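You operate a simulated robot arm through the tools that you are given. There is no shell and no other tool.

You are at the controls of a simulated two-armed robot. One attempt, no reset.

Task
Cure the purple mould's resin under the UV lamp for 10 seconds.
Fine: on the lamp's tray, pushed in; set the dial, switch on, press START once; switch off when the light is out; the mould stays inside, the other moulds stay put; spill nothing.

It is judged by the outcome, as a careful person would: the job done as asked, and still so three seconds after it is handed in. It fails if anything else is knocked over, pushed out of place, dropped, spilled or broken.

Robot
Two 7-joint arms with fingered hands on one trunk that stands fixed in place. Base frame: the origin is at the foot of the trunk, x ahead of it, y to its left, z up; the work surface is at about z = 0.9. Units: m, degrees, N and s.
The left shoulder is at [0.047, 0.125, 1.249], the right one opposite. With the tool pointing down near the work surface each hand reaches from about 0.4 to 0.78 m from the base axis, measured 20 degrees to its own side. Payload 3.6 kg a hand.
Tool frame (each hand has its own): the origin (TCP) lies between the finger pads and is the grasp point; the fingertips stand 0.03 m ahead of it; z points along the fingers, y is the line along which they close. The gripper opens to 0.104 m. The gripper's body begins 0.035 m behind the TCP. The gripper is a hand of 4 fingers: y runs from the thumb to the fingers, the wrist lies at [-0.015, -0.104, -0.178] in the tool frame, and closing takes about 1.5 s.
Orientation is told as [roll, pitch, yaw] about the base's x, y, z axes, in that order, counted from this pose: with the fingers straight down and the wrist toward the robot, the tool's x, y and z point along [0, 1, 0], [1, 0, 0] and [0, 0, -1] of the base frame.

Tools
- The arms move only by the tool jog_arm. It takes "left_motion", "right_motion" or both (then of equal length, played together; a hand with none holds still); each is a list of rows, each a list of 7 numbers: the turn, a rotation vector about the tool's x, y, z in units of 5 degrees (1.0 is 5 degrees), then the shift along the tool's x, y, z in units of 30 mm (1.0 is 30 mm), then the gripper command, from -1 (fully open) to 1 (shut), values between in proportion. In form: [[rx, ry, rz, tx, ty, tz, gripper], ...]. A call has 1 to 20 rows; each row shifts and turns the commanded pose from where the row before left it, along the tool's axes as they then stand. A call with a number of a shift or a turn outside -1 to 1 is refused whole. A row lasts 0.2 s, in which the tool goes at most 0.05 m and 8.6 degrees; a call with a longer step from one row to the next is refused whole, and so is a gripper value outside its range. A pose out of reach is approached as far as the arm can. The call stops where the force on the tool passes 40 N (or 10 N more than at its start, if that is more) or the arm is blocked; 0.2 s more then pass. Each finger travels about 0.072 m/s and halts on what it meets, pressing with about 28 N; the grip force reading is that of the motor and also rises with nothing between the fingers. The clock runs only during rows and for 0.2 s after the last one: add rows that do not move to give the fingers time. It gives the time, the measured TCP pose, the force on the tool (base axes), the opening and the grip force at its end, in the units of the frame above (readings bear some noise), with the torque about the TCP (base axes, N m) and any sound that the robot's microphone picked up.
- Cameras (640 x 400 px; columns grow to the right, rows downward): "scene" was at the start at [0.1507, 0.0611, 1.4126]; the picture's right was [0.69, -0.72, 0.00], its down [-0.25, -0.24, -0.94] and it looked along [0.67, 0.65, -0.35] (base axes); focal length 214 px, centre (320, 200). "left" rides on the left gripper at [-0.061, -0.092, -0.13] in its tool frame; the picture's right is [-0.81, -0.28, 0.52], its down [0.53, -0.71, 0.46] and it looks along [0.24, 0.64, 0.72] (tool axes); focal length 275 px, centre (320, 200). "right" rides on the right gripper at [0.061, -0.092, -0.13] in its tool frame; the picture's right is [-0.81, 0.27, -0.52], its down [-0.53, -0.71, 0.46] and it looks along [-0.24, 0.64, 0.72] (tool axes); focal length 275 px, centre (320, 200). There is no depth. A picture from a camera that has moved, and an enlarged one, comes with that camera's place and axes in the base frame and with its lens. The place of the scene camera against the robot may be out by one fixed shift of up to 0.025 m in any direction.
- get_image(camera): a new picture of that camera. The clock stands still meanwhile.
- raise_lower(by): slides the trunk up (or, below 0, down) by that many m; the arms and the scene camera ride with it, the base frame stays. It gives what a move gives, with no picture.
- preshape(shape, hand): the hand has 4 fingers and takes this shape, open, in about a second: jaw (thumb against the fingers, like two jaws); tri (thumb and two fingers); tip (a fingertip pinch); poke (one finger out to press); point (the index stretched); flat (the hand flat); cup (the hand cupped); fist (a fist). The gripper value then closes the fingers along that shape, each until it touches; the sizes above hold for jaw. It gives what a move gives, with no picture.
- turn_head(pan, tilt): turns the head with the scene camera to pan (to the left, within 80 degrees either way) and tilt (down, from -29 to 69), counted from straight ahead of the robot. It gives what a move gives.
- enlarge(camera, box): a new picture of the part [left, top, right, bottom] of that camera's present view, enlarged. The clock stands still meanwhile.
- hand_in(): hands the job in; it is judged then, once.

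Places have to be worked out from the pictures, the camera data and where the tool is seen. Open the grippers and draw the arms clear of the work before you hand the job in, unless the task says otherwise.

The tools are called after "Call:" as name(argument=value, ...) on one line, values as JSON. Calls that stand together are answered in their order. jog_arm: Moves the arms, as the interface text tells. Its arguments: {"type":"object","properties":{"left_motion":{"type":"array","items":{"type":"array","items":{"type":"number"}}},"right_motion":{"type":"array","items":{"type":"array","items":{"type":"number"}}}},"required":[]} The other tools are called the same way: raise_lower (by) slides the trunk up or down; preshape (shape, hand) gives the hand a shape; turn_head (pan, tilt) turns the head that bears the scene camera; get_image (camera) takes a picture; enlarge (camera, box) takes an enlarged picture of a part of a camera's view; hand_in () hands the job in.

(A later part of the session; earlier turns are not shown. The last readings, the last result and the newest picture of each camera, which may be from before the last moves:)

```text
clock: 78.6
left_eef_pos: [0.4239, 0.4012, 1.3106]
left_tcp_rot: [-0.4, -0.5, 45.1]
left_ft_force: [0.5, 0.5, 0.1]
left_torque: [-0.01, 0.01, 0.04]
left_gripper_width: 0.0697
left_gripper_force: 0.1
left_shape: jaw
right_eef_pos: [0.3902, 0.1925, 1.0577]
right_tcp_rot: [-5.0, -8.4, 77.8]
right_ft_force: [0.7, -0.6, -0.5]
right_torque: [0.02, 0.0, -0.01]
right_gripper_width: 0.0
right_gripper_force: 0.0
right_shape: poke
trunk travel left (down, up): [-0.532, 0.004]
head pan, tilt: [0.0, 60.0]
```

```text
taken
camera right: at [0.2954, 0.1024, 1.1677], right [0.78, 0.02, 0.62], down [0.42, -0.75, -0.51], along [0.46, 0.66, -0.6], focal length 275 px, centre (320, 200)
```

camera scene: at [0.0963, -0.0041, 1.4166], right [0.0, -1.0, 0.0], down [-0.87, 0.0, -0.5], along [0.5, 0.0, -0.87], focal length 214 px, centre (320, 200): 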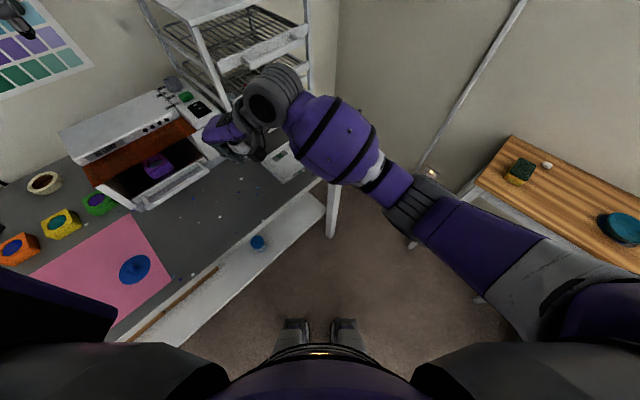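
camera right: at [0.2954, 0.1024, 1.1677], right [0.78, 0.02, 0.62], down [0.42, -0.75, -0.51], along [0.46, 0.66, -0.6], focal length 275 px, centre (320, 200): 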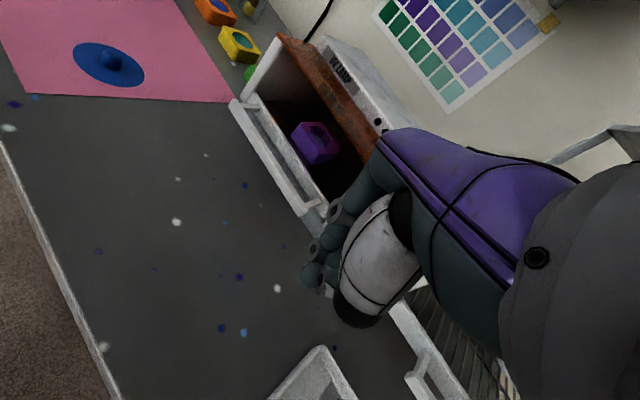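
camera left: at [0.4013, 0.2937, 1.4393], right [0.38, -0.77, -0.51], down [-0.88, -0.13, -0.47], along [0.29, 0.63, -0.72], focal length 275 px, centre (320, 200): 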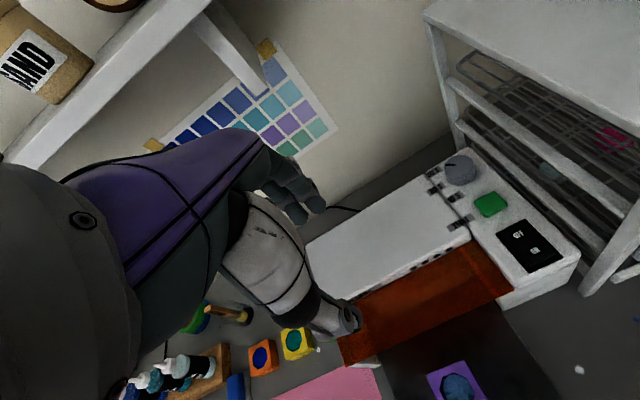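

The tray is closed with the mould inside. I'll move the right arm well back and up, then bring the trunk down to its former height for reaching the panel.

Call:
jog_arm(right_motion=[[0, 0, 0, 0, -0.6, -0.5, 1], [0, 0, 0, 0, -0.6, -0.7, 1], [0, 0, 0, 0, -0.6, -0.8, 1], [0, 0, 0, 0, -0.6, -0.8, 1], [0, 0, 0, 0, -0.6, -0.8, 1], [0, 0, 0, 0, -0.6, -0.8, 1], [0, 0, 0, 0, -0.6, -0.8, 1], [0, 0, 0, 0, -0.6, -0.8, 1]])

Call:
raise_lower(by=-0.05)

Call:
turn_head(pan=36, tilt=30)

Call:
get_image(camera="scene")

Call:
get_image(camera="left")

```text
clock: 80.4
left_eef_pos: [0.4232, 0.4015, 1.3106]
left_tcp_rot: [-0.6, -0.6, 45.0]
left_ft_force: [0.0, 0.0, 0.1]
left_torque: [0.0, 0.02, 0.03]
left_gripper_width: 0.0699
left_gripper_force: 0.1
left_shape: jaw
right_eef_pos: [0.3358, 0.0299, 1.2124]
right_tcp_rot: [-4.9, -8.5, 77.6]
right_ft_force: [-0.2, -0.1, -0.2]
right_torque: [0.02, 0.02, 0.0]
right_gripper_width: 0.0
right_gripper_force: 0.0
right_shape: poke
trunk travel left (down, up): [-0.532, 0.004]
head pan, tilt: [0.0, 60.0]
```

```text
clock: 81.3
left_eef_pos: [0.4241, 0.4014, 1.2611]
left_tcp_rot: [-0.6, -0.5, 45.0]
left_ft_force: [-0.5, -0.7, -0.2]
left_torque: [0.01, 0.04, 0.01]
left_gripper_width: 0.0699
left_gripper_force: 0.1
left_shape: jaw
right_eef_pos: [0.339, 0.0305, 1.1637]
right_tcp_rot: [-5.0, -8.5, 77.6]
right_ft_force: [0.2, 0.7, 0.5]
right_torque: [0.0, -0.01, 0.04]
right_gripper_width: 0.0
right_gripper_force: 0.2
right_shape: poke
trunk travel left (down, up): [-0.482, 0.054]
head pan, tilt: [0.0, 60.0]
```

```text
clock: 82.3
left_eef_pos: [0.424, 0.402, 1.2589]
left_tcp_rot: [-0.4, -0.5, 45.0]
left_ft_force: [-0.4, -0.1, -0.3]
left_torque: [0.03, 0.02, 0.01]
left_gripper_width: 0.0699
left_gripper_force: 0.0
left_shape: jaw
right_eef_pos: [0.3379, 0.0309, 1.163]
right_tcp_rot: [-5.1, -8.6, 77.6]
right_ft_force: [0.5, -0.2, -0.7]
right_torque: [0.03, 0.02, -0.02]
right_gripper_width: 0.0
right_gripper_force: 0.0
right_shape: poke
trunk travel left (down, up): [-0.482, 0.054]
head pan, tilt: [36.0, 30.0]
```

```text
taken
camera scene: at [0.1522, 0.0495, 1.4051], right [0.59, -0.81, 0.0], down [-0.41, -0.29, -0.87], along [0.7, 0.51, -0.5], focal length 214 px, centre (320, 200)
```

scene: 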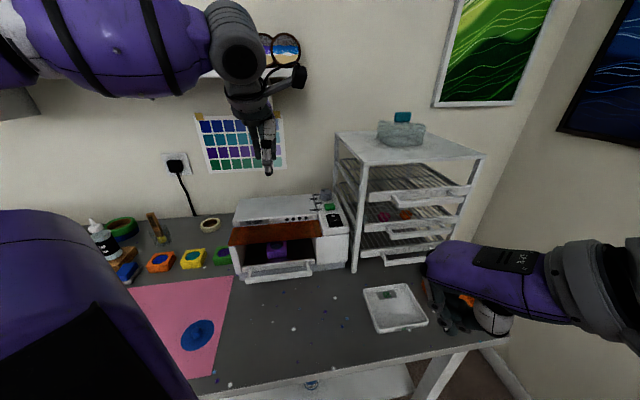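

```text
taken
camera left: at [0.4015, 0.2937, 1.3892], right [0.38, -0.77, -0.51], down [-0.88, -0.13, -0.47], along [0.29, 0.63, -0.72], focal length 275 px, centre (320, 200)
```

left: 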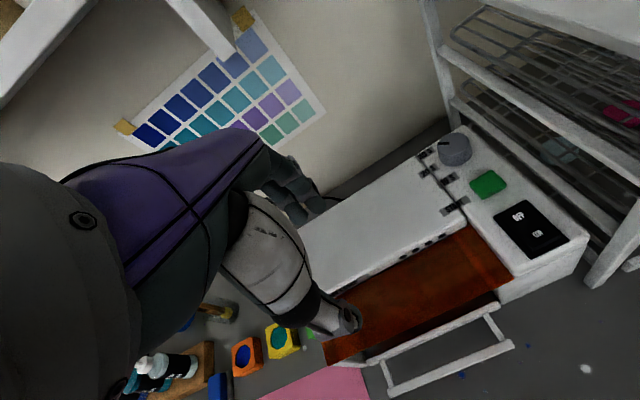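

The tray is in and everything looks in order. I'll enlarge the control panel from both cameras to refine the dial, switch and button positions.

Call:
enlarge(camera="left", box=[400, 110, 600, 290])

Call:
enlarge(camera="scene", box=[220, 180, 380, 290])

```text
2.22 times, centred on (500, 200) of left
camera zoom: at [0.4015, 0.2937, 1.3892], right [0.38, -0.77, -0.51], down [-0.88, -0.13, -0.47], along [0.29, 0.63, -0.72], focal length 612 px, centre (-80, 200)
```

zoom: 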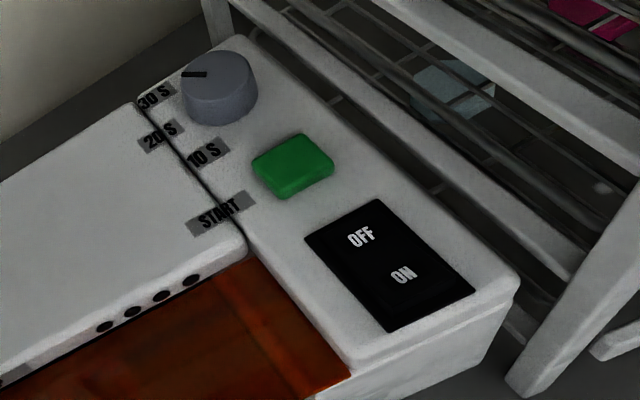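

```text
3.64 times, centred on (300, 235) of scene
camera zoom: at [0.1522, 0.0495, 1.4051], right [0.59, -0.81, 0.0], down [-0.41, -0.29, -0.87], along [0.7, 0.51, -0.5], focal length 780 px, centre (393, 73)
```

zoom: 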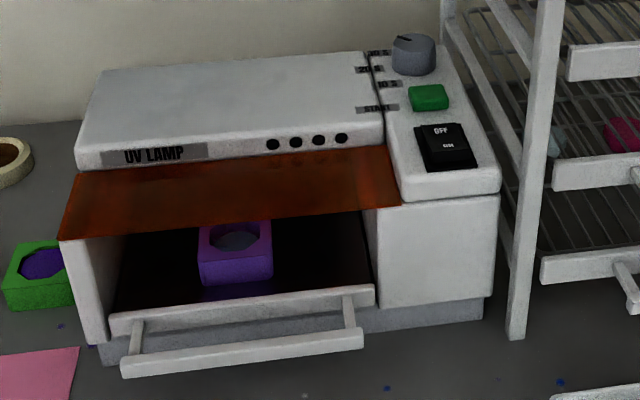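

Positions are confirmed: dial ≈(0.628, 0.392) with its top ≈1.087 and pointer at 30 S, button ≈(0.581, 0.347), ON ≈(0.53, 0.293), OFF ≈(0.549, 0.314). I'll give the left hand the three-finger shape and move it above the dial at yaw 20°.

Call:
preshape(shape="tri", hand="left")

Call:
jog_arm(left_motion=[[0, 0, 0, -0.717, 0.657, 0.2, -0.5], [0, 0, 0, -0.717, 0.657, 0.2, -0.5], [0, 0, 0, -0.717, 0.657, 0.2, -0.5], [0, 0, 0, -0.717, 0.657, 0.2, -0.5], [0, 0, 0, -0.717, 0.657, 0.2, -0.5], [0, 0, 0, -0.717, 0.657, 0.2, -0.5], [0, 0, 0, -0.717, 0.657, 0.2, -0.5], [0, 0, 1, 0, 0, 0, -0.5], [0, 0, 1, 0, 0, 0, -0.5], [0, 0, 1, 0, 0, 0, -0.5], [0, 0, 1, 0, 0, 0, -0.5], [0, 0, 1, 0, 0, 0, -0.5], [0, 0, 0, 0, 0, 0, -0.5]])

Call:
get_image(camera="left")

Call:
get_image(camera="scene")

```text
clock: 83.2
left_eef_pos: [0.4229, 0.4005, 1.2605]
left_tcp_rot: [-0.5, -0.5, 45.0]
left_ft_force: [0.4, -0.7, 0.0]
left_torque: [0.03, 0.01, -0.01]
left_gripper_width: 0.1039
left_gripper_force: 0.1
left_shape: tri
right_eef_pos: [0.3372, 0.0299, 1.1624]
right_tcp_rot: [-4.9, -8.4, 77.6]
right_ft_force: [-0.4, -0.5, -0.7]
right_torque: [0.03, 0.01, -0.02]
right_gripper_width: 0.0
right_gripper_force: 0.0
right_shape: poke
trunk travel left (down, up): [-0.482, 0.054]
head pan, tilt: [36.0, 30.0]
```

```text
clock: 86.0
left_eef_pos: [0.6295, 0.3917, 1.2209]
left_tcp_rot: [-0.1, -0.6, 19.9]
left_ft_force: [0.0, 0.3, 0.3]
left_torque: [0.02, -0.01, -0.02]
left_gripper_width: 0.0783
left_gripper_force: 0.0
left_shape: tri
right_eef_pos: [0.3385, 0.0311, 1.1629]
right_tcp_rot: [-5.0, -8.4, 77.6]
right_ft_force: [0.2, -0.9, 0.4]
right_torque: [-0.02, -0.01, 0.0]
right_gripper_width: 0.0
right_gripper_force: 0.0
right_shape: poke
trunk travel left (down, up): [-0.482, 0.054]
head pan, tilt: [36.0, 30.0]
```

```text
taken
camera left: at [0.5619, 0.3041, 1.3495], right [0.02, -0.86, -0.52], down [-0.85, 0.26, -0.47], along [0.53, 0.45, -0.72], focal length 275 px, centre (320, 200)
```

left: 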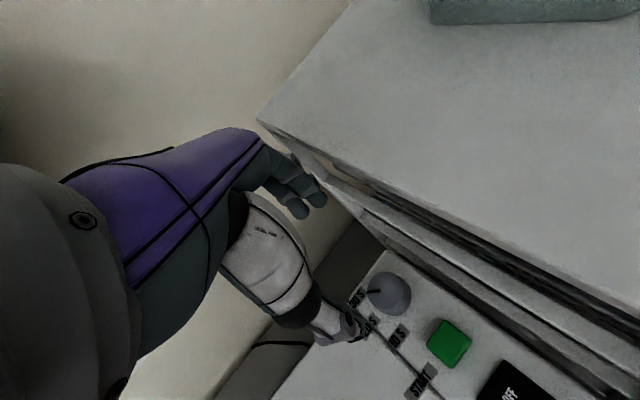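

```text
taken
camera scene: at [0.1521, 0.0494, 1.4051], right [0.59, -0.81, 0.0], down [-0.4, -0.29, -0.87], along [0.7, 0.51, -0.5], focal length 214 px, centre (320, 200)
```

scene: 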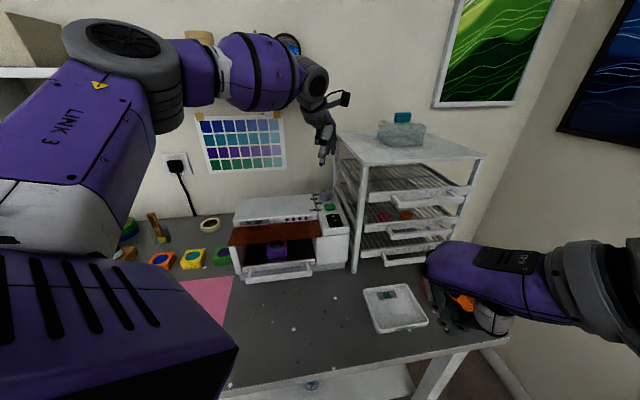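

The hand is above the dial, but the rack's left side is only about 5 cm to the right of the dial. I'll use 30° turns around yaw 45 to stay clear, and zoom in to refine the dial centre first.

Call:
enlarge(camera="left", box=[320, 220, 480, 400])

Call:
enlarge(camera="scene", box=[270, 100, 400, 270])

```text
2.22 times, centred on (400, 310) of left
camera zoom: at [0.5619, 0.3041, 1.3495], right [0.02, -0.86, -0.52], down [-0.85, 0.26, -0.47], along [0.53, 0.45, -0.72], focal length 612 px, centre (142, -44)
```

zoom: 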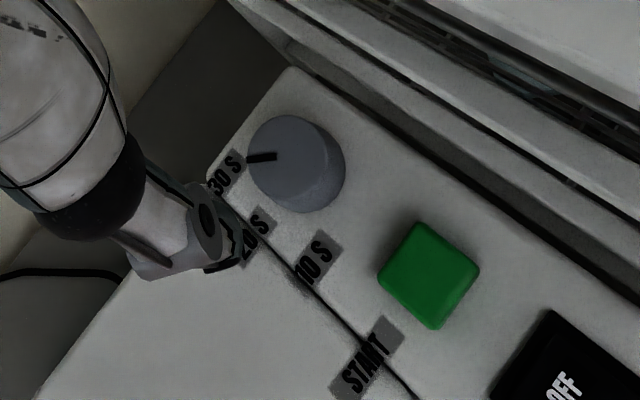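

```text
2.35 times, centred on (335, 185) of scene
camera zoom: at [0.1521, 0.0494, 1.4051], right [0.59, -0.81, 0.0], down [-0.4, -0.29, -0.87], along [0.7, 0.51, -0.5], focal length 505 px, centre (285, 235)
```

zoom: 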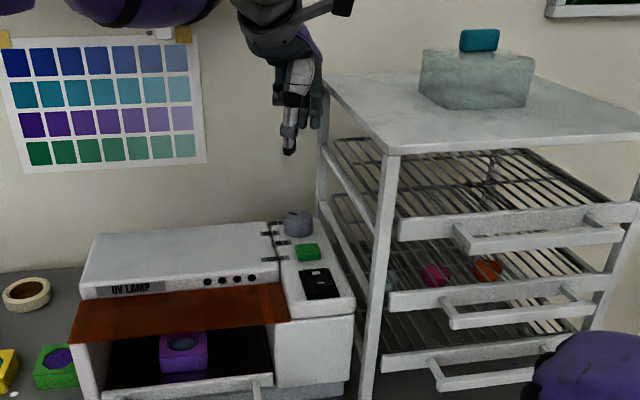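

The refined dial centre is (0.627, 0.391). I'll set yaw 30°, centre on it and descend to z≈1.125 with a 78 mm opening.

Call:
jog_arm(left_motion=[[0, 0.06, -1, 0, -0.04, 0, -0.5], [0, 0.06, -1, 0, -0.04, 0, -0.5], [0, 0, 0, 0, 0, 0.5, -0.5], [0, 0, 0, 0, 0, 0.7, -0.5], [0, 0, 0, 0, 0, 0.7, -0.5], [0, 0, 0, 0, 0, 0.7, -0.5], [0, 0, 0, 0, 0, 0.6, -0.5]])

Call:
enlarge(camera="left", box=[200, 120, 500, 400])

Call:
enlarge(camera="scene", box=[270, 140, 370, 250])

```text
clock: 87.6
left_eef_pos: [0.6269, 0.3927, 1.1236]
left_tcp_rot: [0.3, -0.6, 30.0]
left_ft_force: [-0.3, -0.2, -0.3]
left_torque: [-0.02, -0.02, 0.01]
left_gripper_width: 0.0783
left_gripper_force: 0.0
left_shape: tri
right_eef_pos: [0.3378, 0.0315, 1.1621]
right_tcp_rot: [-5.0, -8.5, 77.6]
right_ft_force: [-0.3, 0.5, 0.3]
right_torque: [0.0, 0.03, -0.03]
right_gripper_width: 0.0
right_gripper_force: 0.0
right_shape: poke
trunk travel left (down, up): [-0.482, 0.054]
head pan, tilt: [36.0, 30.0]
```

```text
1.43 times, centred on (350, 260) of left
camera zoom: at [0.5774, 0.2935, 1.2527], right [0.17, -0.83, -0.52], down [-0.88, 0.11, -0.46], along [0.44, 0.54, -0.72], focal length 393 px, centre (277, 114)
```

zoom: 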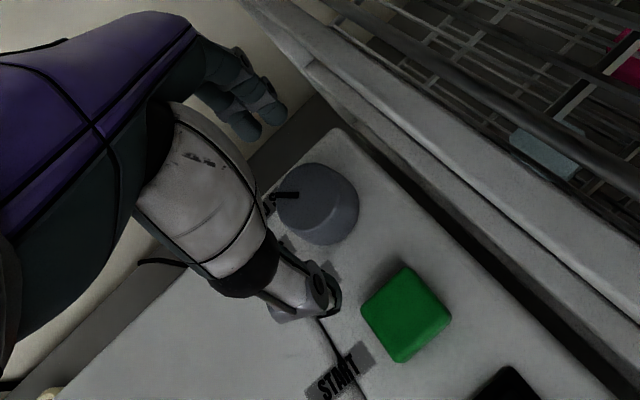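

```text
3.64 times, centred on (320, 195) of scene
camera zoom: at [0.1524, 0.0497, 1.4051], right [0.59, -0.81, 0.0], down [-0.4, -0.29, -0.87], along [0.7, 0.51, -0.5], focal length 780 px, centre (320, 218)
```

zoom: 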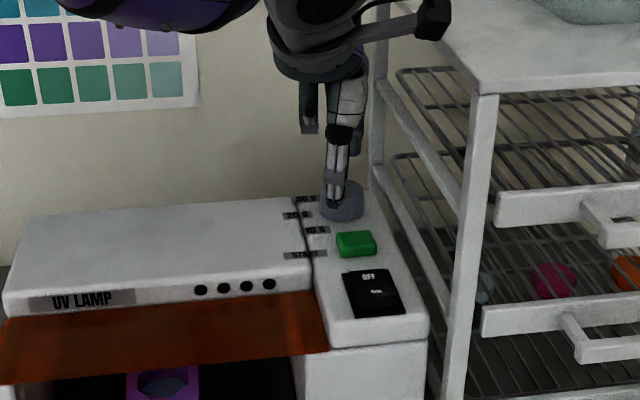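

The thumb is in front of the dial and slightly left. I'll shift 4 mm right, lower to z≈1.101 and close on the dial.

Call:
jog_arm(left_motion=[[0, 0, 0, -0.14, 0, 0.25, -0.5], [0, 0, 0, 0, 0, 0.3, -0.5], [0, 0, 0, 0, 0, 0.2, -0.5], [0, 0, 0, 0, 0, 0, -0.2], [0, 0, 0, 0, 0, 0, 0.1], [0, 0, 0, 0, 0, 0, 0.4], [0, 0, 0, 0, 0, 0, 0.6], [0, 0, 0, 0, 0, 0, 0.6], [0, 0, 0, 0, 0, 0, 0.6]])

Call:
enlarge(camera="left", box=[200, 120, 500, 400])

Call:
enlarge(camera="scene", box=[270, 140, 370, 250])

```text
clock: 89.6
left_eef_pos: [0.6283, 0.3913, 1.1021]
left_tcp_rot: [0.2, -0.7, 30.0]
left_ft_force: [-4.9, 6.7, 5.3]
left_torque: [-1.56, -0.69, -1.06]
left_gripper_width: 0.0292
left_gripper_force: 28.5
left_shape: tri
right_eef_pos: [0.3364, 0.0315, 1.1636]
right_tcp_rot: [-5.0, -8.4, 77.6]
right_ft_force: [0.2, 1.1, -0.2]
right_torque: [-0.02, 0.02, 0.0]
right_gripper_width: 0.0001
right_gripper_force: 0.1
right_shape: poke
trunk travel left (down, up): [-0.482, 0.054]
head pan, tilt: [36.0, 30.0]
```

```text
1.43 times, centred on (350, 260) of left
camera zoom: at [0.5788, 0.291, 1.2308], right [0.17, -0.83, -0.52], down [-0.88, 0.11, -0.46], along [0.44, 0.54, -0.72], focal length 393 px, centre (277, 114)
```

zoom: 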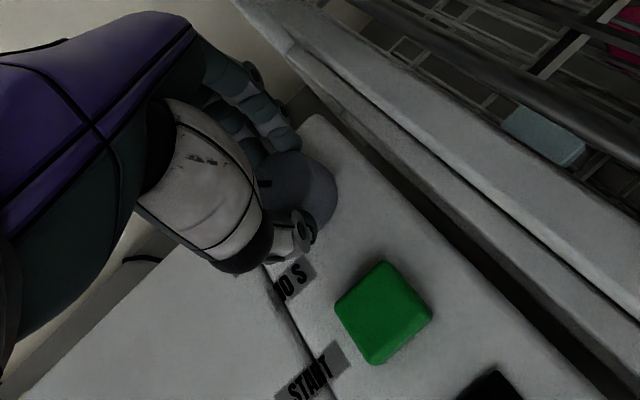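

```text
3.64 times, centred on (320, 195) of scene
camera zoom: at [0.1508, 0.0506, 1.4052], right [0.59, -0.81, 0.0], down [-0.4, -0.29, -0.87], along [0.7, 0.51, -0.5], focal length 780 px, centre (320, 218)
```

zoom: 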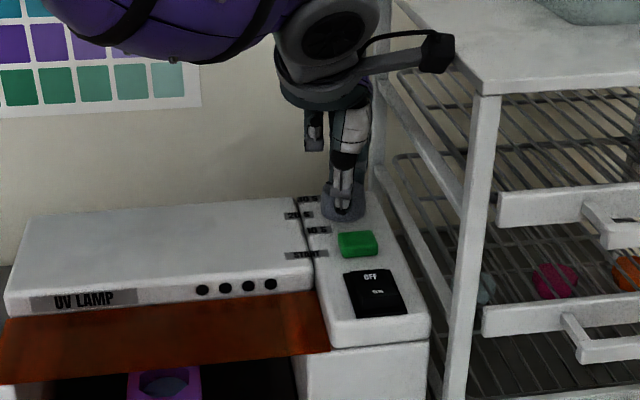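

The fingers closed on only about a 29 mm chord on the dial's left side. I'll open, shift about 11 mm right and close again.

Call:
jog_arm(left_motion=[[0, 0, 0, 0, 0, 0, 0.1], [0, 0, 0, 0, 0, 0, -0.3], [0, 0, 0, 0, 0, 0, -0.5], [0, 0, 0, 0, 0, 0, -0.5], [0, 0, 0, -0.18, 0, 0, -0.5], [0, 0, 0, -0.18, 0, 0, -0.5], [0, 0, 0, 0, 0, 0, -0.2], [0, 0, 0, 0, 0, 0, 0.1], [0, 0, 0, 0, 0, 0, 0.4], [0, 0, 0, 0, 0, 0, 0.5], [0, 0, 0, 0, 0, 0, 0.5], [0, 0, 0, 0, 0, 0, 0.5]])

Call:
enlarge(camera="left", box=[200, 120, 500, 400])

Call:
enlarge(camera="scene", box=[270, 140, 370, 250])

```text
clock: 91.0
left_eef_pos: [0.6276, 0.3915, 1.1015]
left_tcp_rot: [0.4, -0.8, 30.6]
left_ft_force: [-25.9, 22.1, 3.9]
left_torque: [-3.79, -3.42, -4.19]
left_gripper_width: 0.0776
left_gripper_force: 0.0
left_shape: tri
right_eef_pos: [0.3349, 0.0328, 1.164]
right_tcp_rot: [-5.1, -8.3, 77.6]
right_ft_force: [0.1, 0.3, 0.2]
right_torque: [0.02, -0.01, -0.02]
right_gripper_width: 0.0
right_gripper_force: 0.1
right_shape: poke
trunk travel left (down, up): [-0.482, 0.054]
head pan, tilt: [36.0, 30.0]
stopped in row 6 (left hand): the force on the tool passed its limit at 45 N (the readings are from after the stop); the commanded pose is now the measured one
```

```text
1.43 times, centred on (350, 260) of left
camera zoom: at [0.5786, 0.2911, 1.2307], right [0.18, -0.83, -0.53], down [-0.88, 0.1, -0.46], along [0.44, 0.55, -0.71], focal length 393 px, centre (277, 114)
```

zoom: 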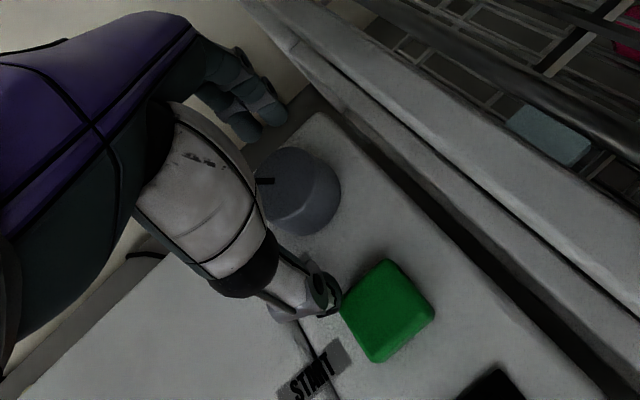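

```text
3.64 times, centred on (320, 195) of scene
camera zoom: at [0.1467, 0.0514, 1.4056], right [0.59, -0.81, 0.0], down [-0.4, -0.29, -0.87], along [0.7, 0.51, -0.5], focal length 780 px, centre (320, 218)
```

zoom: 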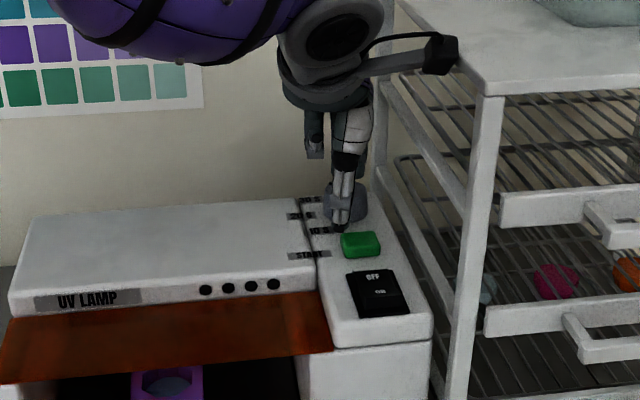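

The contact is high up: the left hand's camera housing, on its right side, is touching the rack's edge. I'll back off left and up, then lean the hand left so the housing clears the rack, and check that nothing moved.

Call:
jog_arm(left_motion=[[0, 0, 0, 0.35, 0, 0, -0.5], [0, 0, 0, 0.2, 0, -0.3, -0.5], [0, 0, 0, 0, 0, -0.6, -0.5], [0, 0, 0, 0, 0, -0.8, -0.5], [0, 0, 0, 0, 0, -0.8, -0.5], [0, 0, 0, 0, 0, -0.8, -0.5], [0, -1, 0.6, 0, 0, 0, -0.5], [0, -1, 0.6, 0, 0, 0, -0.5], [0, -1, 0.6, 0, 0, 0, -0.5], [0, -1, 0.6, 0, 0, 0, -0.5], [0, -1, 0.6, 0, 0, 0, -0.5]])

Call:
preshape(shape="tip", hand="left")

Call:
jog_arm(left_motion=[[0, 0, 0, 0, 0, 0, 0], [0, 0, 0, 0, 0, 0, 0.5], [0, 0, 0, 0, 0, 0, 1], [0, 0, 0, 0, 0, 0, 1], [0, 0, 0, 0, 0, 0, 1], [0, 0, 0, 0, 0, 0, 1], [0, 0, 0, 0, 0, 0, 1]])

Call:
get_image(camera="left")

Call:
get_image(camera="scene")

```text
clock: 93.4
left_eef_pos: [0.6244, 0.4011, 1.2008]
left_tcp_rot: [-24.2, -3.9, 15.6]
left_ft_force: [0.0, 0.3, -0.5]
left_torque: [0.03, -0.01, 0.02]
left_gripper_width: 0.0776
left_gripper_force: 0.0
left_shape: tri
right_eef_pos: [0.3378, 0.0321, 1.1623]
right_tcp_rot: [-4.9, -8.5, 77.6]
right_ft_force: [0.7, -0.2, 0.1]
right_torque: [0.01, 0.0, 0.02]
right_gripper_width: 0.0002
right_gripper_force: 0.0
right_shape: poke
trunk travel left (down, up): [-0.482, 0.054]
head pan, tilt: [36.0, 30.0]
```

```text
clock: 94.3
left_eef_pos: [0.6237, 0.3997, 1.2003]
left_tcp_rot: [-24.1, -3.7, 15.7]
left_ft_force: [0.0, -0.1, 0.8]
left_torque: [-0.01, -0.03, 0.02]
left_gripper_width: 0.1039
left_gripper_force: 0.1
left_shape: tip
right_eef_pos: [0.3383, 0.0312, 1.1622]
right_tcp_rot: [-5.1, -8.6, 77.6]
right_ft_force: [0.4, 0.2, 0.5]
right_torque: [-0.04, 0.01, 0.02]
right_gripper_width: 0.0
right_gripper_force: 0.1
right_shape: poke
trunk travel left (down, up): [-0.482, 0.054]
head pan, tilt: [36.0, 30.0]
```

```text
clock: 95.9
left_eef_pos: [0.6224, 0.3994, 1.1999]
left_tcp_rot: [-24.2, -3.7, 15.7]
left_ft_force: [0.1, -0.1, 0.0]
left_torque: [0.03, 0.05, -0.02]
left_gripper_width: 0.0004
left_gripper_force: 27.7
left_shape: tip
right_eef_pos: [0.3366, 0.0311, 1.163]
right_tcp_rot: [-5.0, -8.4, 77.6]
right_ft_force: [0.2, -0.1, 0.3]
right_torque: [0.01, 0.02, 0.02]
right_gripper_width: 0.0
right_gripper_force: 0.0
right_shape: poke
trunk travel left (down, up): [-0.482, 0.054]
head pan, tilt: [36.0, 30.0]
```

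```text
taken
camera left: at [0.5276, 0.3698, 1.3372], right [0.0, -0.99, -0.16], down [-0.73, 0.11, -0.68], along [0.69, 0.12, -0.72], focal length 275 px, centre (320, 200)
```

left: 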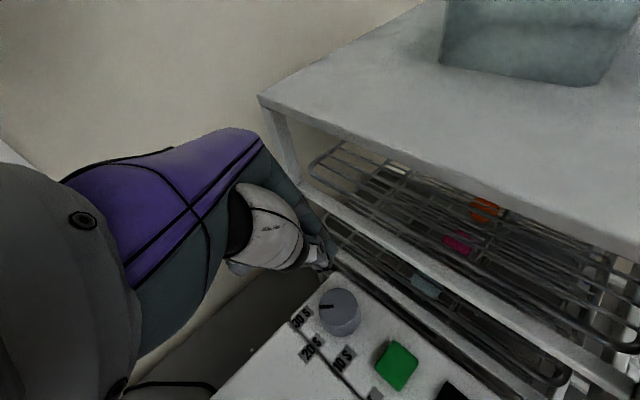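

```text
taken
camera scene: at [0.1522, 0.0495, 1.4051], right [0.59, -0.81, 0.0], down [-0.4, -0.29, -0.87], along [0.7, 0.51, -0.5], focal length 214 px, centre (320, 200)
```

scene: 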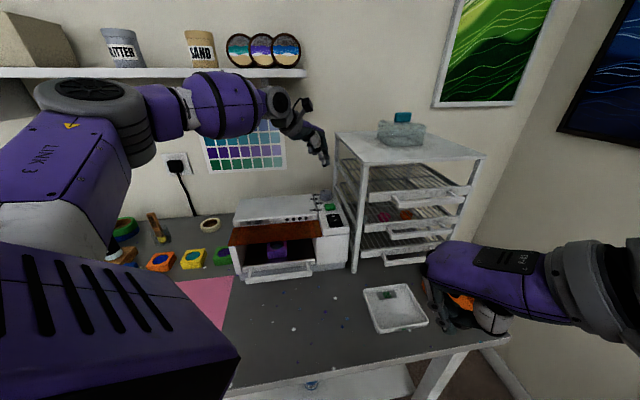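

The rack and lamp are unmoved. I'll zoom in on the pinched fingertips to learn where the pinch point lies relative to the dial.

Call:
enlarge(camera="left", box=[220, 180, 440, 400])

Call:
enlarge(camera="scene", box=[270, 80, 370, 250])

```text
1.82 times, centred on (330, 290) of left
camera zoom: at [0.5276, 0.3698, 1.3372], right [0.0, -0.99, -0.16], down [-0.73, 0.11, -0.68], along [0.69, 0.12, -0.72], focal length 500 px, centre (302, 36)
```

zoom: 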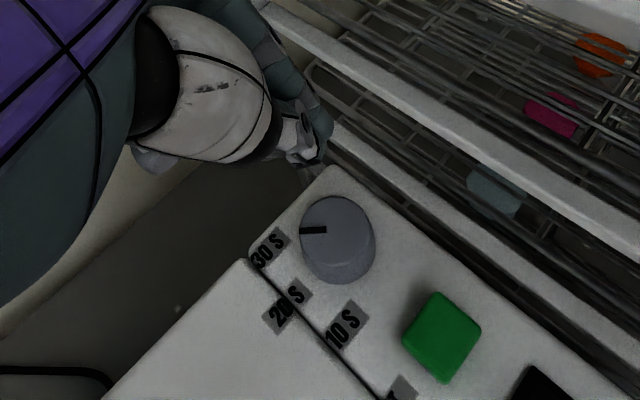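

```text
2.35 times, centred on (320, 165) of scene
camera zoom: at [0.1522, 0.0495, 1.4051], right [0.59, -0.81, 0.0], down [-0.4, -0.29, -0.87], along [0.7, 0.51, -0.5], focal length 505 px, centre (320, 282)
```

zoom: 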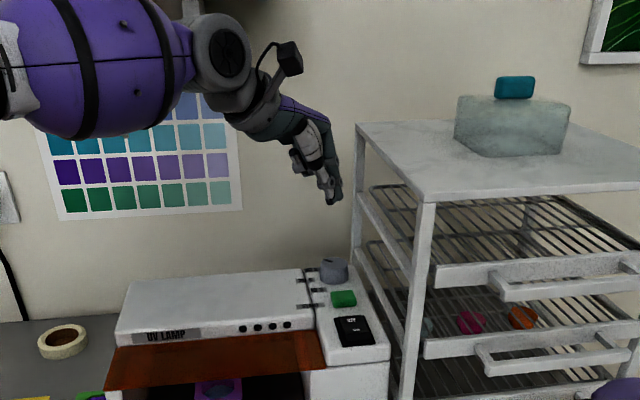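

The pinch point lies about 8 mm to the tool's left of the TCP, which explains the earlier offset. I'll open to about 62 mm and descend toward the dial with the lean, stopping short to check.

Call:
jog_arm(left_motion=[[0, 0, 0, 0, 0, 0, 0.3], [0, 0, 0, 0, 0, 0, -0.2], [0, 0, 0, 0.1, 0.04, 0.5, -0.2], [0, 0, 0, 0.25, 0.04, 0.6, -0.2], [0, 0, 0, 0.25, 0.04, 0.6, -0.2], [0, 0, 0, 0.25, 0.03, 0.6, -0.2], [0, 0, 0, 0, 0, 0, -0.2]])

Call:
enlarge(camera="left", box=[220, 180, 440, 400])

Call:
enlarge(camera="scene", box=[270, 120, 370, 250])

```text
clock: 97.5
left_eef_pos: [0.6326, 0.3967, 1.1281]
left_tcp_rot: [-24.1, -3.7, 15.8]
left_ft_force: [0.1, -0.8, -0.9]
left_torque: [0.0, -0.01, 0.01]
left_gripper_width: 0.0621
left_gripper_force: 0.1
left_shape: tip
right_eef_pos: [0.338, 0.0308, 1.162]
right_tcp_rot: [-5.0, -8.5, 77.6]
right_ft_force: [0.0, -0.5, 0.5]
right_torque: [-0.03, -0.01, -0.01]
right_gripper_width: 0.0
right_gripper_force: 0.1
right_shape: poke
trunk travel left (down, up): [-0.482, 0.054]
head pan, tilt: [36.0, 30.0]
```

```text
1.82 times, centred on (330, 290) of left
camera zoom: at [0.5373, 0.3678, 1.2643], right [0.0, -0.99, -0.16], down [-0.73, 0.11, -0.68], along [0.69, 0.12, -0.72], focal length 500 px, centre (302, 36)
```

zoom: 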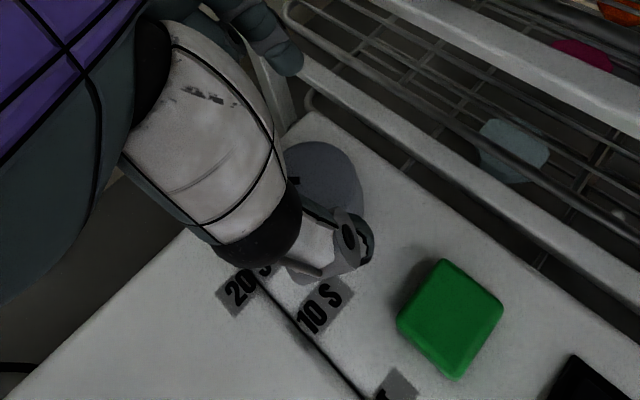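

```text
3.08 times, centred on (320, 185) of scene
camera zoom: at [0.152, 0.0494, 1.4052], right [0.59, -0.81, 0.0], down [-0.4, -0.29, -0.87], along [0.7, 0.51, -0.5], focal length 660 px, centre (320, 246)
```

zoom: 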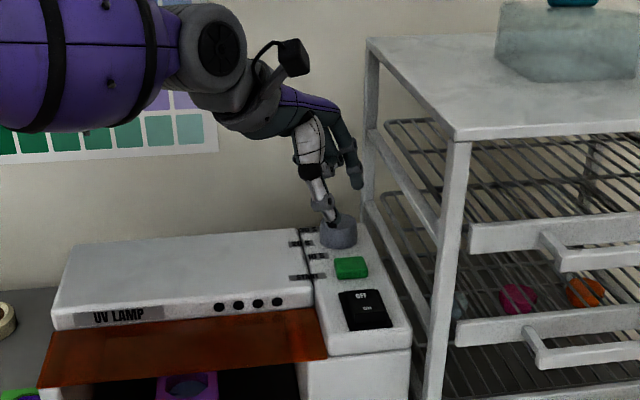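

The dial lies between the index and thumb but a bit nearer the thumb. I'll shift 6 mm toward the thumb, descend 22 mm and close.

Call:
jog_arm(left_motion=[[0, 0, 0, 0.1, -0.2, 0.22, -0.2], [0, 0, 0, 0.1, 0, 0.22, -0.2], [0, 0, 0, 0.1, 0, 0.22, -0.2], [0, 0, 0, 0, 0, 0, 0], [0, 0, 0, 0, 0, 0, 0.2], [0, 0, 0, 0, 0, 0, 0.4], [0, 0, 0, 0, 0, 0, 0.5], [0, 0, 0, 0, 0, 0, 0.5]])

Call:
enlarge(camera="left", box=[220, 180, 440, 400])

Call:
enlarge(camera="scene", box=[270, 120, 370, 250])

```text
clock: 99.3
left_eef_pos: [0.632, 0.3955, 1.109]
left_tcp_rot: [-24.3, -4.1, 15.7]
left_ft_force: [15.1, -1.9, 7.3]
left_torque: [-0.05, -0.55, 0.05]
left_gripper_width: 0.0132
left_gripper_force: 28.1
left_shape: tip
right_eef_pos: [0.339, 0.0312, 1.1632]
right_tcp_rot: [-4.9, -8.4, 77.6]
right_ft_force: [-0.5, 0.4, -0.2]
right_torque: [0.01, 0.0, 0.0]
right_gripper_width: 0.0
right_gripper_force: 0.0
right_shape: poke
trunk travel left (down, up): [-0.482, 0.054]
head pan, tilt: [36.0, 30.0]
```

```text
1.82 times, centred on (330, 290) of left
camera zoom: at [0.5346, 0.3659, 1.2448], right [0.0, -0.99, -0.16], down [-0.72, 0.11, -0.68], along [0.69, 0.12, -0.71], focal length 500 px, centre (302, 36)
```

zoom: 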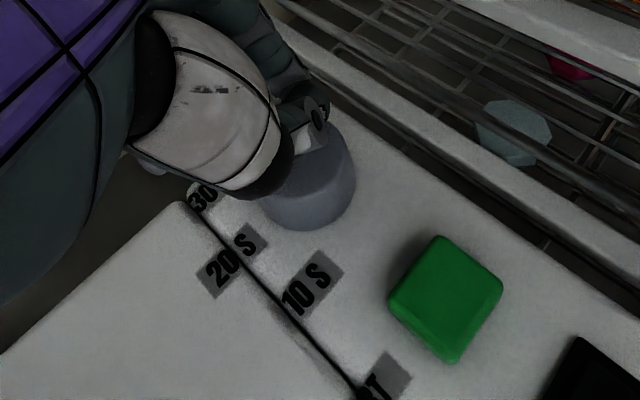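

```text
3.08 times, centred on (320, 185) of scene
camera zoom: at [0.1533, 0.0492, 1.4052], right [0.59, -0.81, 0.0], down [-0.41, -0.29, -0.87], along [0.7, 0.51, -0.5], focal length 660 px, centre (320, 246)
```

zoom: 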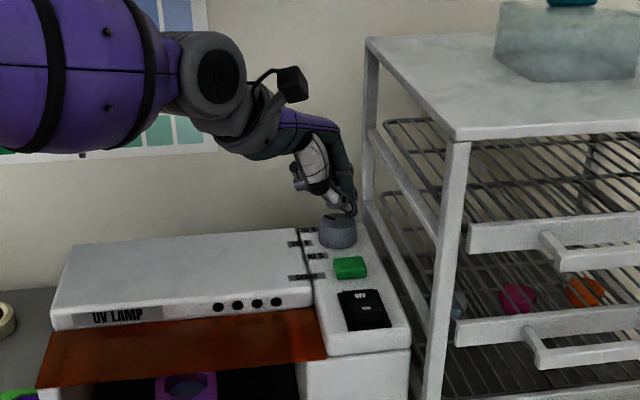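

The thumb rode up onto the dial's top, since in this shape it sits too high. I'll open, lift and return to the three-finger shape, whose thumb reaches lower, keeping the lean and the corrected offset.

Call:
jog_arm(left_motion=[[0, 0, 0, 0, 0, 0, 0.2], [0, 0, 0, 0, 0, 0, -0.2], [0, 0, 0, 0, 0, 0, -0.4], [0, 0, 0, 0, 0, 0, -0.4], [0, 0, 0, -0.14, 0, -0.3, -0.4], [0, 0, 0, -0.28, 0, -0.6, -0.4], [0, 0, 0, -0.28, 0, -0.6, -0.4]])

Call:
preshape(shape="tri", hand="left")

Call:
jog_arm(left_motion=[[0, 0, 0, 0, 0, 0, -0.3], [0, 0, 0, 0, 0, 0, -0.3], [0, 0, 0, 0, 0, 0, -0.3], [0, 0, 0, 0, 0, 0, -0.3]])

Call:
enlarge(camera="left", box=[220, 180, 440, 400])

Call:
enlarge(camera="scene", box=[270, 120, 370, 250])

```text
clock: 100.9
left_eef_pos: [0.6252, 0.3942, 1.1551]
left_tcp_rot: [-24.2, -3.6, 15.7]
left_ft_force: [0.1, 0.0, 0.5]
left_torque: [0.01, -0.01, 0.01]
left_gripper_width: 0.0724
left_gripper_force: 0.1
left_shape: tip
right_eef_pos: [0.3386, 0.0301, 1.1634]
right_tcp_rot: [-5.0, -8.5, 77.6]
right_ft_force: [0.0, 1.2, -0.1]
right_torque: [0.0, 0.02, 0.02]
right_gripper_width: 0.0
right_gripper_force: 0.1
right_shape: poke
trunk travel left (down, up): [-0.482, 0.054]
head pan, tilt: [36.0, 30.0]
```

```text
clock: 101.8
left_eef_pos: [0.6254, 0.394, 1.1544]
left_tcp_rot: [-24.1, -3.7, 15.7]
left_ft_force: [0.0, 0.2, 0.8]
left_torque: [0.01, 0.02, -0.01]
left_gripper_width: 0.1038
left_gripper_force: 0.0
left_shape: tri
right_eef_pos: [0.338, 0.0312, 1.1633]
right_tcp_rot: [-4.9, -8.4, 77.6]
right_ft_force: [-0.6, 1.1, -0.8]
right_torque: [0.01, 0.02, 0.02]
right_gripper_width: 0.0
right_gripper_force: 0.1
right_shape: poke
trunk travel left (down, up): [-0.482, 0.054]
head pan, tilt: [36.0, 30.0]
```

```text
clock: 102.8
left_eef_pos: [0.6247, 0.3951, 1.1552]
left_tcp_rot: [-24.1, -3.8, 15.7]
left_ft_force: [-0.1, 0.4, 0.2]
left_torque: [0.0, -0.03, 0.0]
left_gripper_width: 0.0682
left_gripper_force: 0.0
left_shape: tri
right_eef_pos: [0.3378, 0.0299, 1.1622]
right_tcp_rot: [-5.1, -8.5, 77.6]
right_ft_force: [0.7, -0.4, -0.5]
right_torque: [0.0, 0.04, 0.0]
right_gripper_width: 0.0
right_gripper_force: 0.1
right_shape: poke
trunk travel left (down, up): [-0.482, 0.054]
head pan, tilt: [36.0, 30.0]
```

```text
1.82 times, centred on (330, 290) of left
camera zoom: at [0.5303, 0.3643, 1.2915], right [0.0, -0.99, -0.16], down [-0.73, 0.11, -0.68], along [0.69, 0.12, -0.72], focal length 500 px, centre (302, 36)
```

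zoom: 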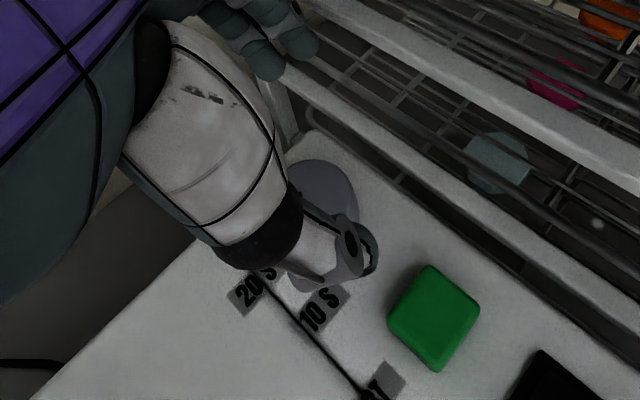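

```text
3.08 times, centred on (320, 185) of scene
camera zoom: at [0.1522, 0.0495, 1.4051], right [0.59, -0.81, 0.0], down [-0.4, -0.29, -0.87], along [0.7, 0.51, -0.5], focal length 660 px, centre (320, 246)
```

zoom: 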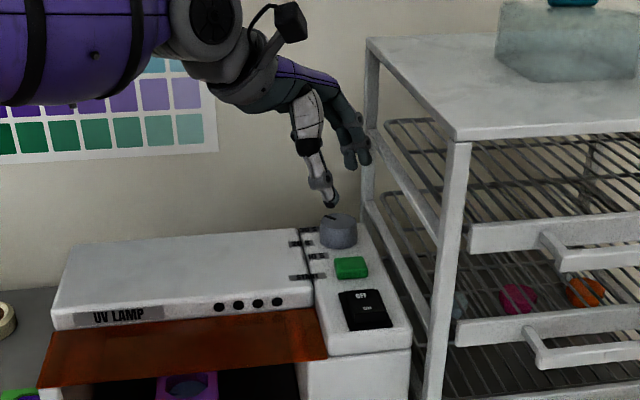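

I'll descend about 50 mm around the dial with the tri shape open at 68 mm, then look before closing.

Call:
jog_arm(left_motion=[[0, 0, 0, 0.155, 0.025, 0.385, -0.3], [0, 0, 0, 0.155, 0.025, 0.385, -0.3], [0, 0, 0, 0.155, 0.025, 0.385, -0.3], [0, 0, 0, 0.155, 0.025, 0.385, -0.3], [0, 0, 0, 0, 0, 0, -0.3]])

Call:
enlarge(camera="left", box=[220, 180, 440, 400])

Call:
enlarge(camera="scene", box=[290, 150, 360, 230])

```text
clock: 104.0
left_eef_pos: [0.6326, 0.3946, 1.1039]
left_tcp_rot: [-24.1, -3.7, 15.8]
left_ft_force: [0.8, -0.6, -0.1]
left_torque: [-0.03, -0.03, 0.05]
left_gripper_width: 0.068
left_gripper_force: 0.0
left_shape: tri
right_eef_pos: [0.3388, 0.0309, 1.1623]
right_tcp_rot: [-5.0, -8.5, 77.7]
right_ft_force: [-0.2, 0.1, -0.7]
right_torque: [0.0, 0.0, -0.01]
right_gripper_width: 0.0
right_gripper_force: 0.0
right_shape: poke
trunk travel left (down, up): [-0.482, 0.054]
head pan, tilt: [36.0, 30.0]
```

```text
1.82 times, centred on (330, 290) of left
camera zoom: at [0.5366, 0.3644, 1.2417], right [0.0, -0.99, -0.16], down [-0.73, 0.11, -0.68], along [0.69, 0.12, -0.72], focal length 500 px, centre (302, 36)
```

zoom: 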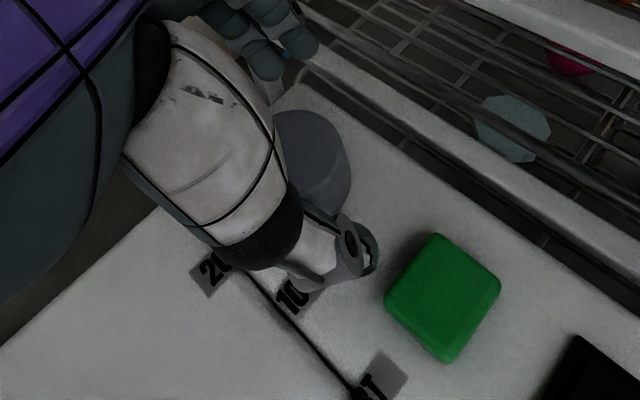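

```text
5.00 times, centred on (325, 190) of scene
camera zoom: at [0.152, 0.0495, 1.4052], right [0.59, -0.81, 0.0], down [-0.4, -0.29, -0.87], along [0.7, 0.51, -0.5], focal length 1072 px, centre (295, 250)
```

zoom: 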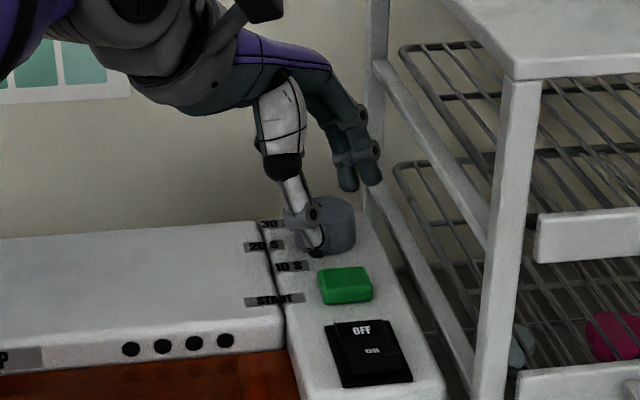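

The thumb is low in front and the two fingers are behind, with the dial centred between them. Closing now.

Call:
jog_arm(left_motion=[[0, 0, 0, 0, 0, 0, -0.1], [0, 0, 0, 0, 0, 0, 0.1], [0, 0, 0, 0, 0, 0, 0.3], [0, 0, 0, 0, 0, 0, 0.5], [0, 0, 0, 0, 0, 0, 0.5], [0, 0, 0, 0, 0, 0, 0.5]])

Call:
enlarge(camera="left", box=[220, 180, 440, 400])

Call:
enlarge(camera="scene", box=[290, 150, 360, 230])

```text
clock: 105.4
left_eef_pos: [0.6322, 0.3931, 1.1047]
left_tcp_rot: [-24.1, -3.7, 15.6]
left_ft_force: [-2.7, -6.5, 0.4]
left_torque: [-0.14, 0.05, -0.02]
left_gripper_width: 0.021
left_gripper_force: 27.9
left_shape: tri
right_eef_pos: [0.3379, 0.0305, 1.1628]
right_tcp_rot: [-5.0, -8.5, 77.6]
right_ft_force: [-0.5, 1.0, 0.8]
right_torque: [-0.01, 0.02, -0.02]
right_gripper_width: 0.0001
right_gripper_force: 0.1
right_shape: poke
trunk travel left (down, up): [-0.482, 0.054]
head pan, tilt: [36.0, 30.0]
```

```text
1.82 times, centred on (330, 290) of left
camera zoom: at [0.5362, 0.3631, 1.2423], right [0.0, -0.99, -0.16], down [-0.73, 0.11, -0.68], along [0.69, 0.12, -0.72], focal length 500 px, centre (302, 36)
```

zoom: 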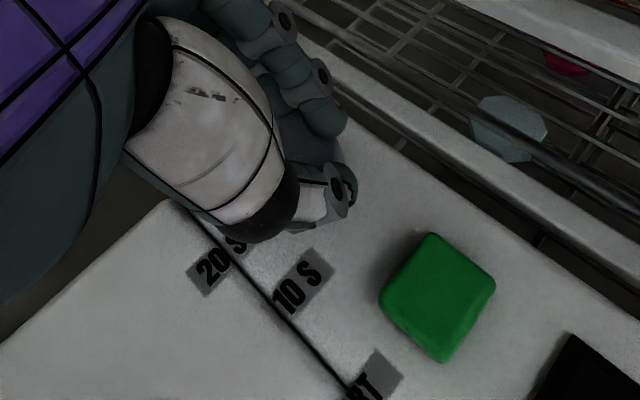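

```text
5.00 times, centred on (325, 190) of scene
camera zoom: at [0.1516, 0.0487, 1.4052], right [0.59, -0.81, 0.0], down [-0.4, -0.29, -0.87], along [0.7, 0.51, -0.5], focal length 1072 px, centre (295, 250)
```

zoom: 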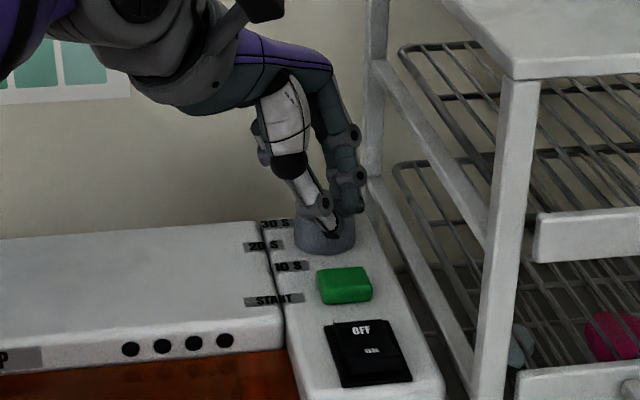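

The grip is now about 1 cm right of the dial's centre. I'll open, shift 10 mm left horizontally and close again.

Call:
jog_arm(left_motion=[[0, 0, 0, 0, 0, 0, 0.2], [0, 0, 0, 0, 0, 0, -0.2], [0, 0, 0, 0, 0, 0, -0.3], [0, 0, 0, 0.15, 0, -0.07, -0.3], [0, 0, 0, 0.15, 0, -0.07, -0.3], [0, 0, 0, 0, 0, 0, -0.1], [0, 0, 0, 0, 0, 0, 0.1], [0, 0, 0, 0, 0, 0, 0.3], [0, 0, 0, 0, 0, 0, 0.5], [0, 0, 0, 0, 0, 0, 0.5], [0, 0, 0, 0, 0, 0, 0.5]])

Call:
enlarge(camera="left", box=[220, 180, 440, 400])

Call:
enlarge(camera="scene", box=[290, 150, 360, 230])

```text
clock: 107.8
left_eef_pos: [0.6297, 0.4035, 1.1052]
left_tcp_rot: [-24.1, -3.6, 15.8]
left_ft_force: [-4.0, 0.3, 2.1]
left_torque: [-0.08, 0.08, -0.01]
left_gripper_width: 0.0255
left_gripper_force: 27.9
left_shape: tri
right_eef_pos: [0.3367, 0.0311, 1.1619]
right_tcp_rot: [-5.0, -8.6, 77.6]
right_ft_force: [-0.4, 0.8, 0.4]
right_torque: [0.01, -0.01, -0.02]
right_gripper_width: 0.0
right_gripper_force: 0.0
right_shape: poke
trunk travel left (down, up): [-0.482, 0.054]
head pan, tilt: [36.0, 30.0]
```

```text
1.82 times, centred on (330, 290) of left
camera zoom: at [0.5335, 0.374, 1.2424], right [0.0, -0.99, -0.16], down [-0.73, 0.11, -0.68], along [0.69, 0.12, -0.72], focal length 500 px, centre (302, 36)
```

zoom: 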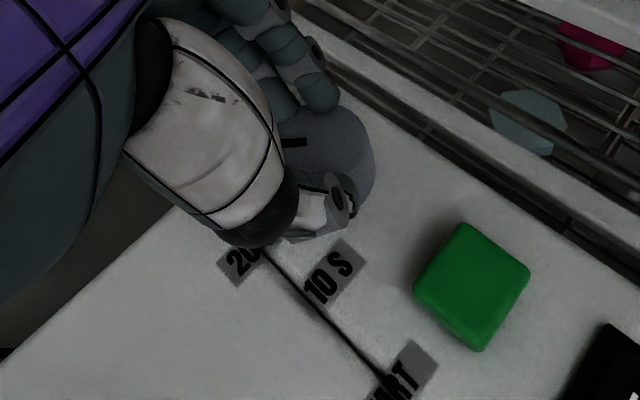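

```text
5.00 times, centred on (325, 190) of scene
camera zoom: at [0.1514, 0.0494, 1.4052], right [0.59, -0.81, 0.0], down [-0.4, -0.29, -0.87], along [0.7, 0.51, -0.5], focal length 1072 px, centre (295, 250)
```

zoom: 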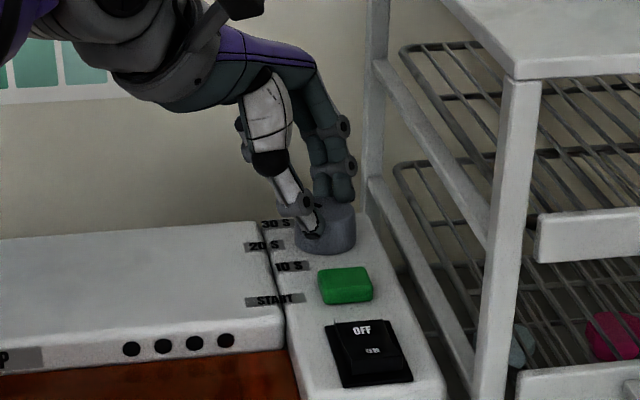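

Now the dial is gripped centrally, with small forces. I'll turn it CCW about the vertical by 15° first, holding the pivot at the dial's axis, and check.

Call:
jog_arm(left_motion=[[-0.41, 0, -0.91, 0, -0.035, 0, 0.5], [-0.41, 0, -0.91, 0, -0.035, 0, 0.5], [-0.41, 0, -0.91, 0, -0.035, 0, 0.5]])

Call:
enlarge(camera="left", box=[220, 180, 440, 400])

Call:
enlarge(camera="scene", box=[290, 150, 360, 230])

```text
clock: 108.6
left_eef_pos: [0.6272, 0.403, 1.1055]
left_tcp_rot: [-25.0, -3.7, 30.6]
left_ft_force: [-1.4, 0.8, 2.3]
left_torque: [0.0, 0.01, -0.02]
left_gripper_width: 0.0253
left_gripper_force: 27.9
left_shape: tri
right_eef_pos: [0.3376, 0.0308, 1.1621]
right_tcp_rot: [-5.1, -8.6, 77.6]
right_ft_force: [0.4, -0.2, -0.1]
right_torque: [0.02, -0.02, 0.01]
right_gripper_width: 0.0
right_gripper_force: 0.2
right_shape: poke
trunk travel left (down, up): [-0.482, 0.054]
head pan, tilt: [36.0, 30.0]
```

```text
1.82 times, centred on (330, 290) of left
camera zoom: at [0.5405, 0.3512, 1.2424], right [0.26, -0.96, -0.14], down [-0.73, -0.09, -0.68], along [0.64, 0.28, -0.72], focal length 500 px, centre (302, 36)
```

zoom: 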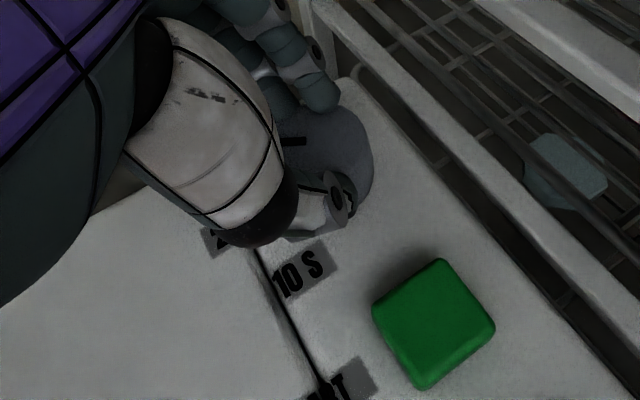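

```text
5.00 times, centred on (325, 190) of scene
camera zoom: at [0.1518, 0.0494, 1.4052], right [0.59, -0.81, 0.0], down [-0.4, -0.29, -0.87], along [0.7, 0.51, -0.5], focal length 1072 px, centre (295, 250)
```

zoom: 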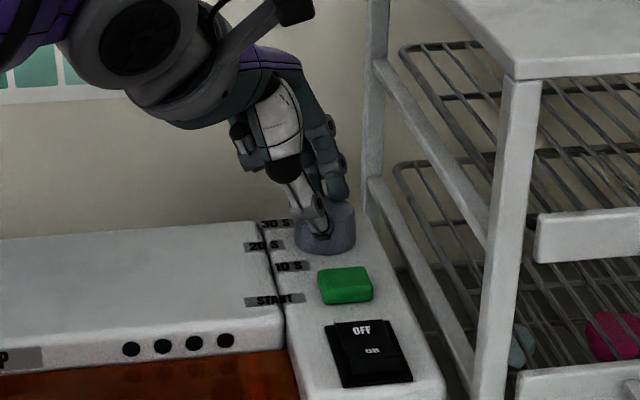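

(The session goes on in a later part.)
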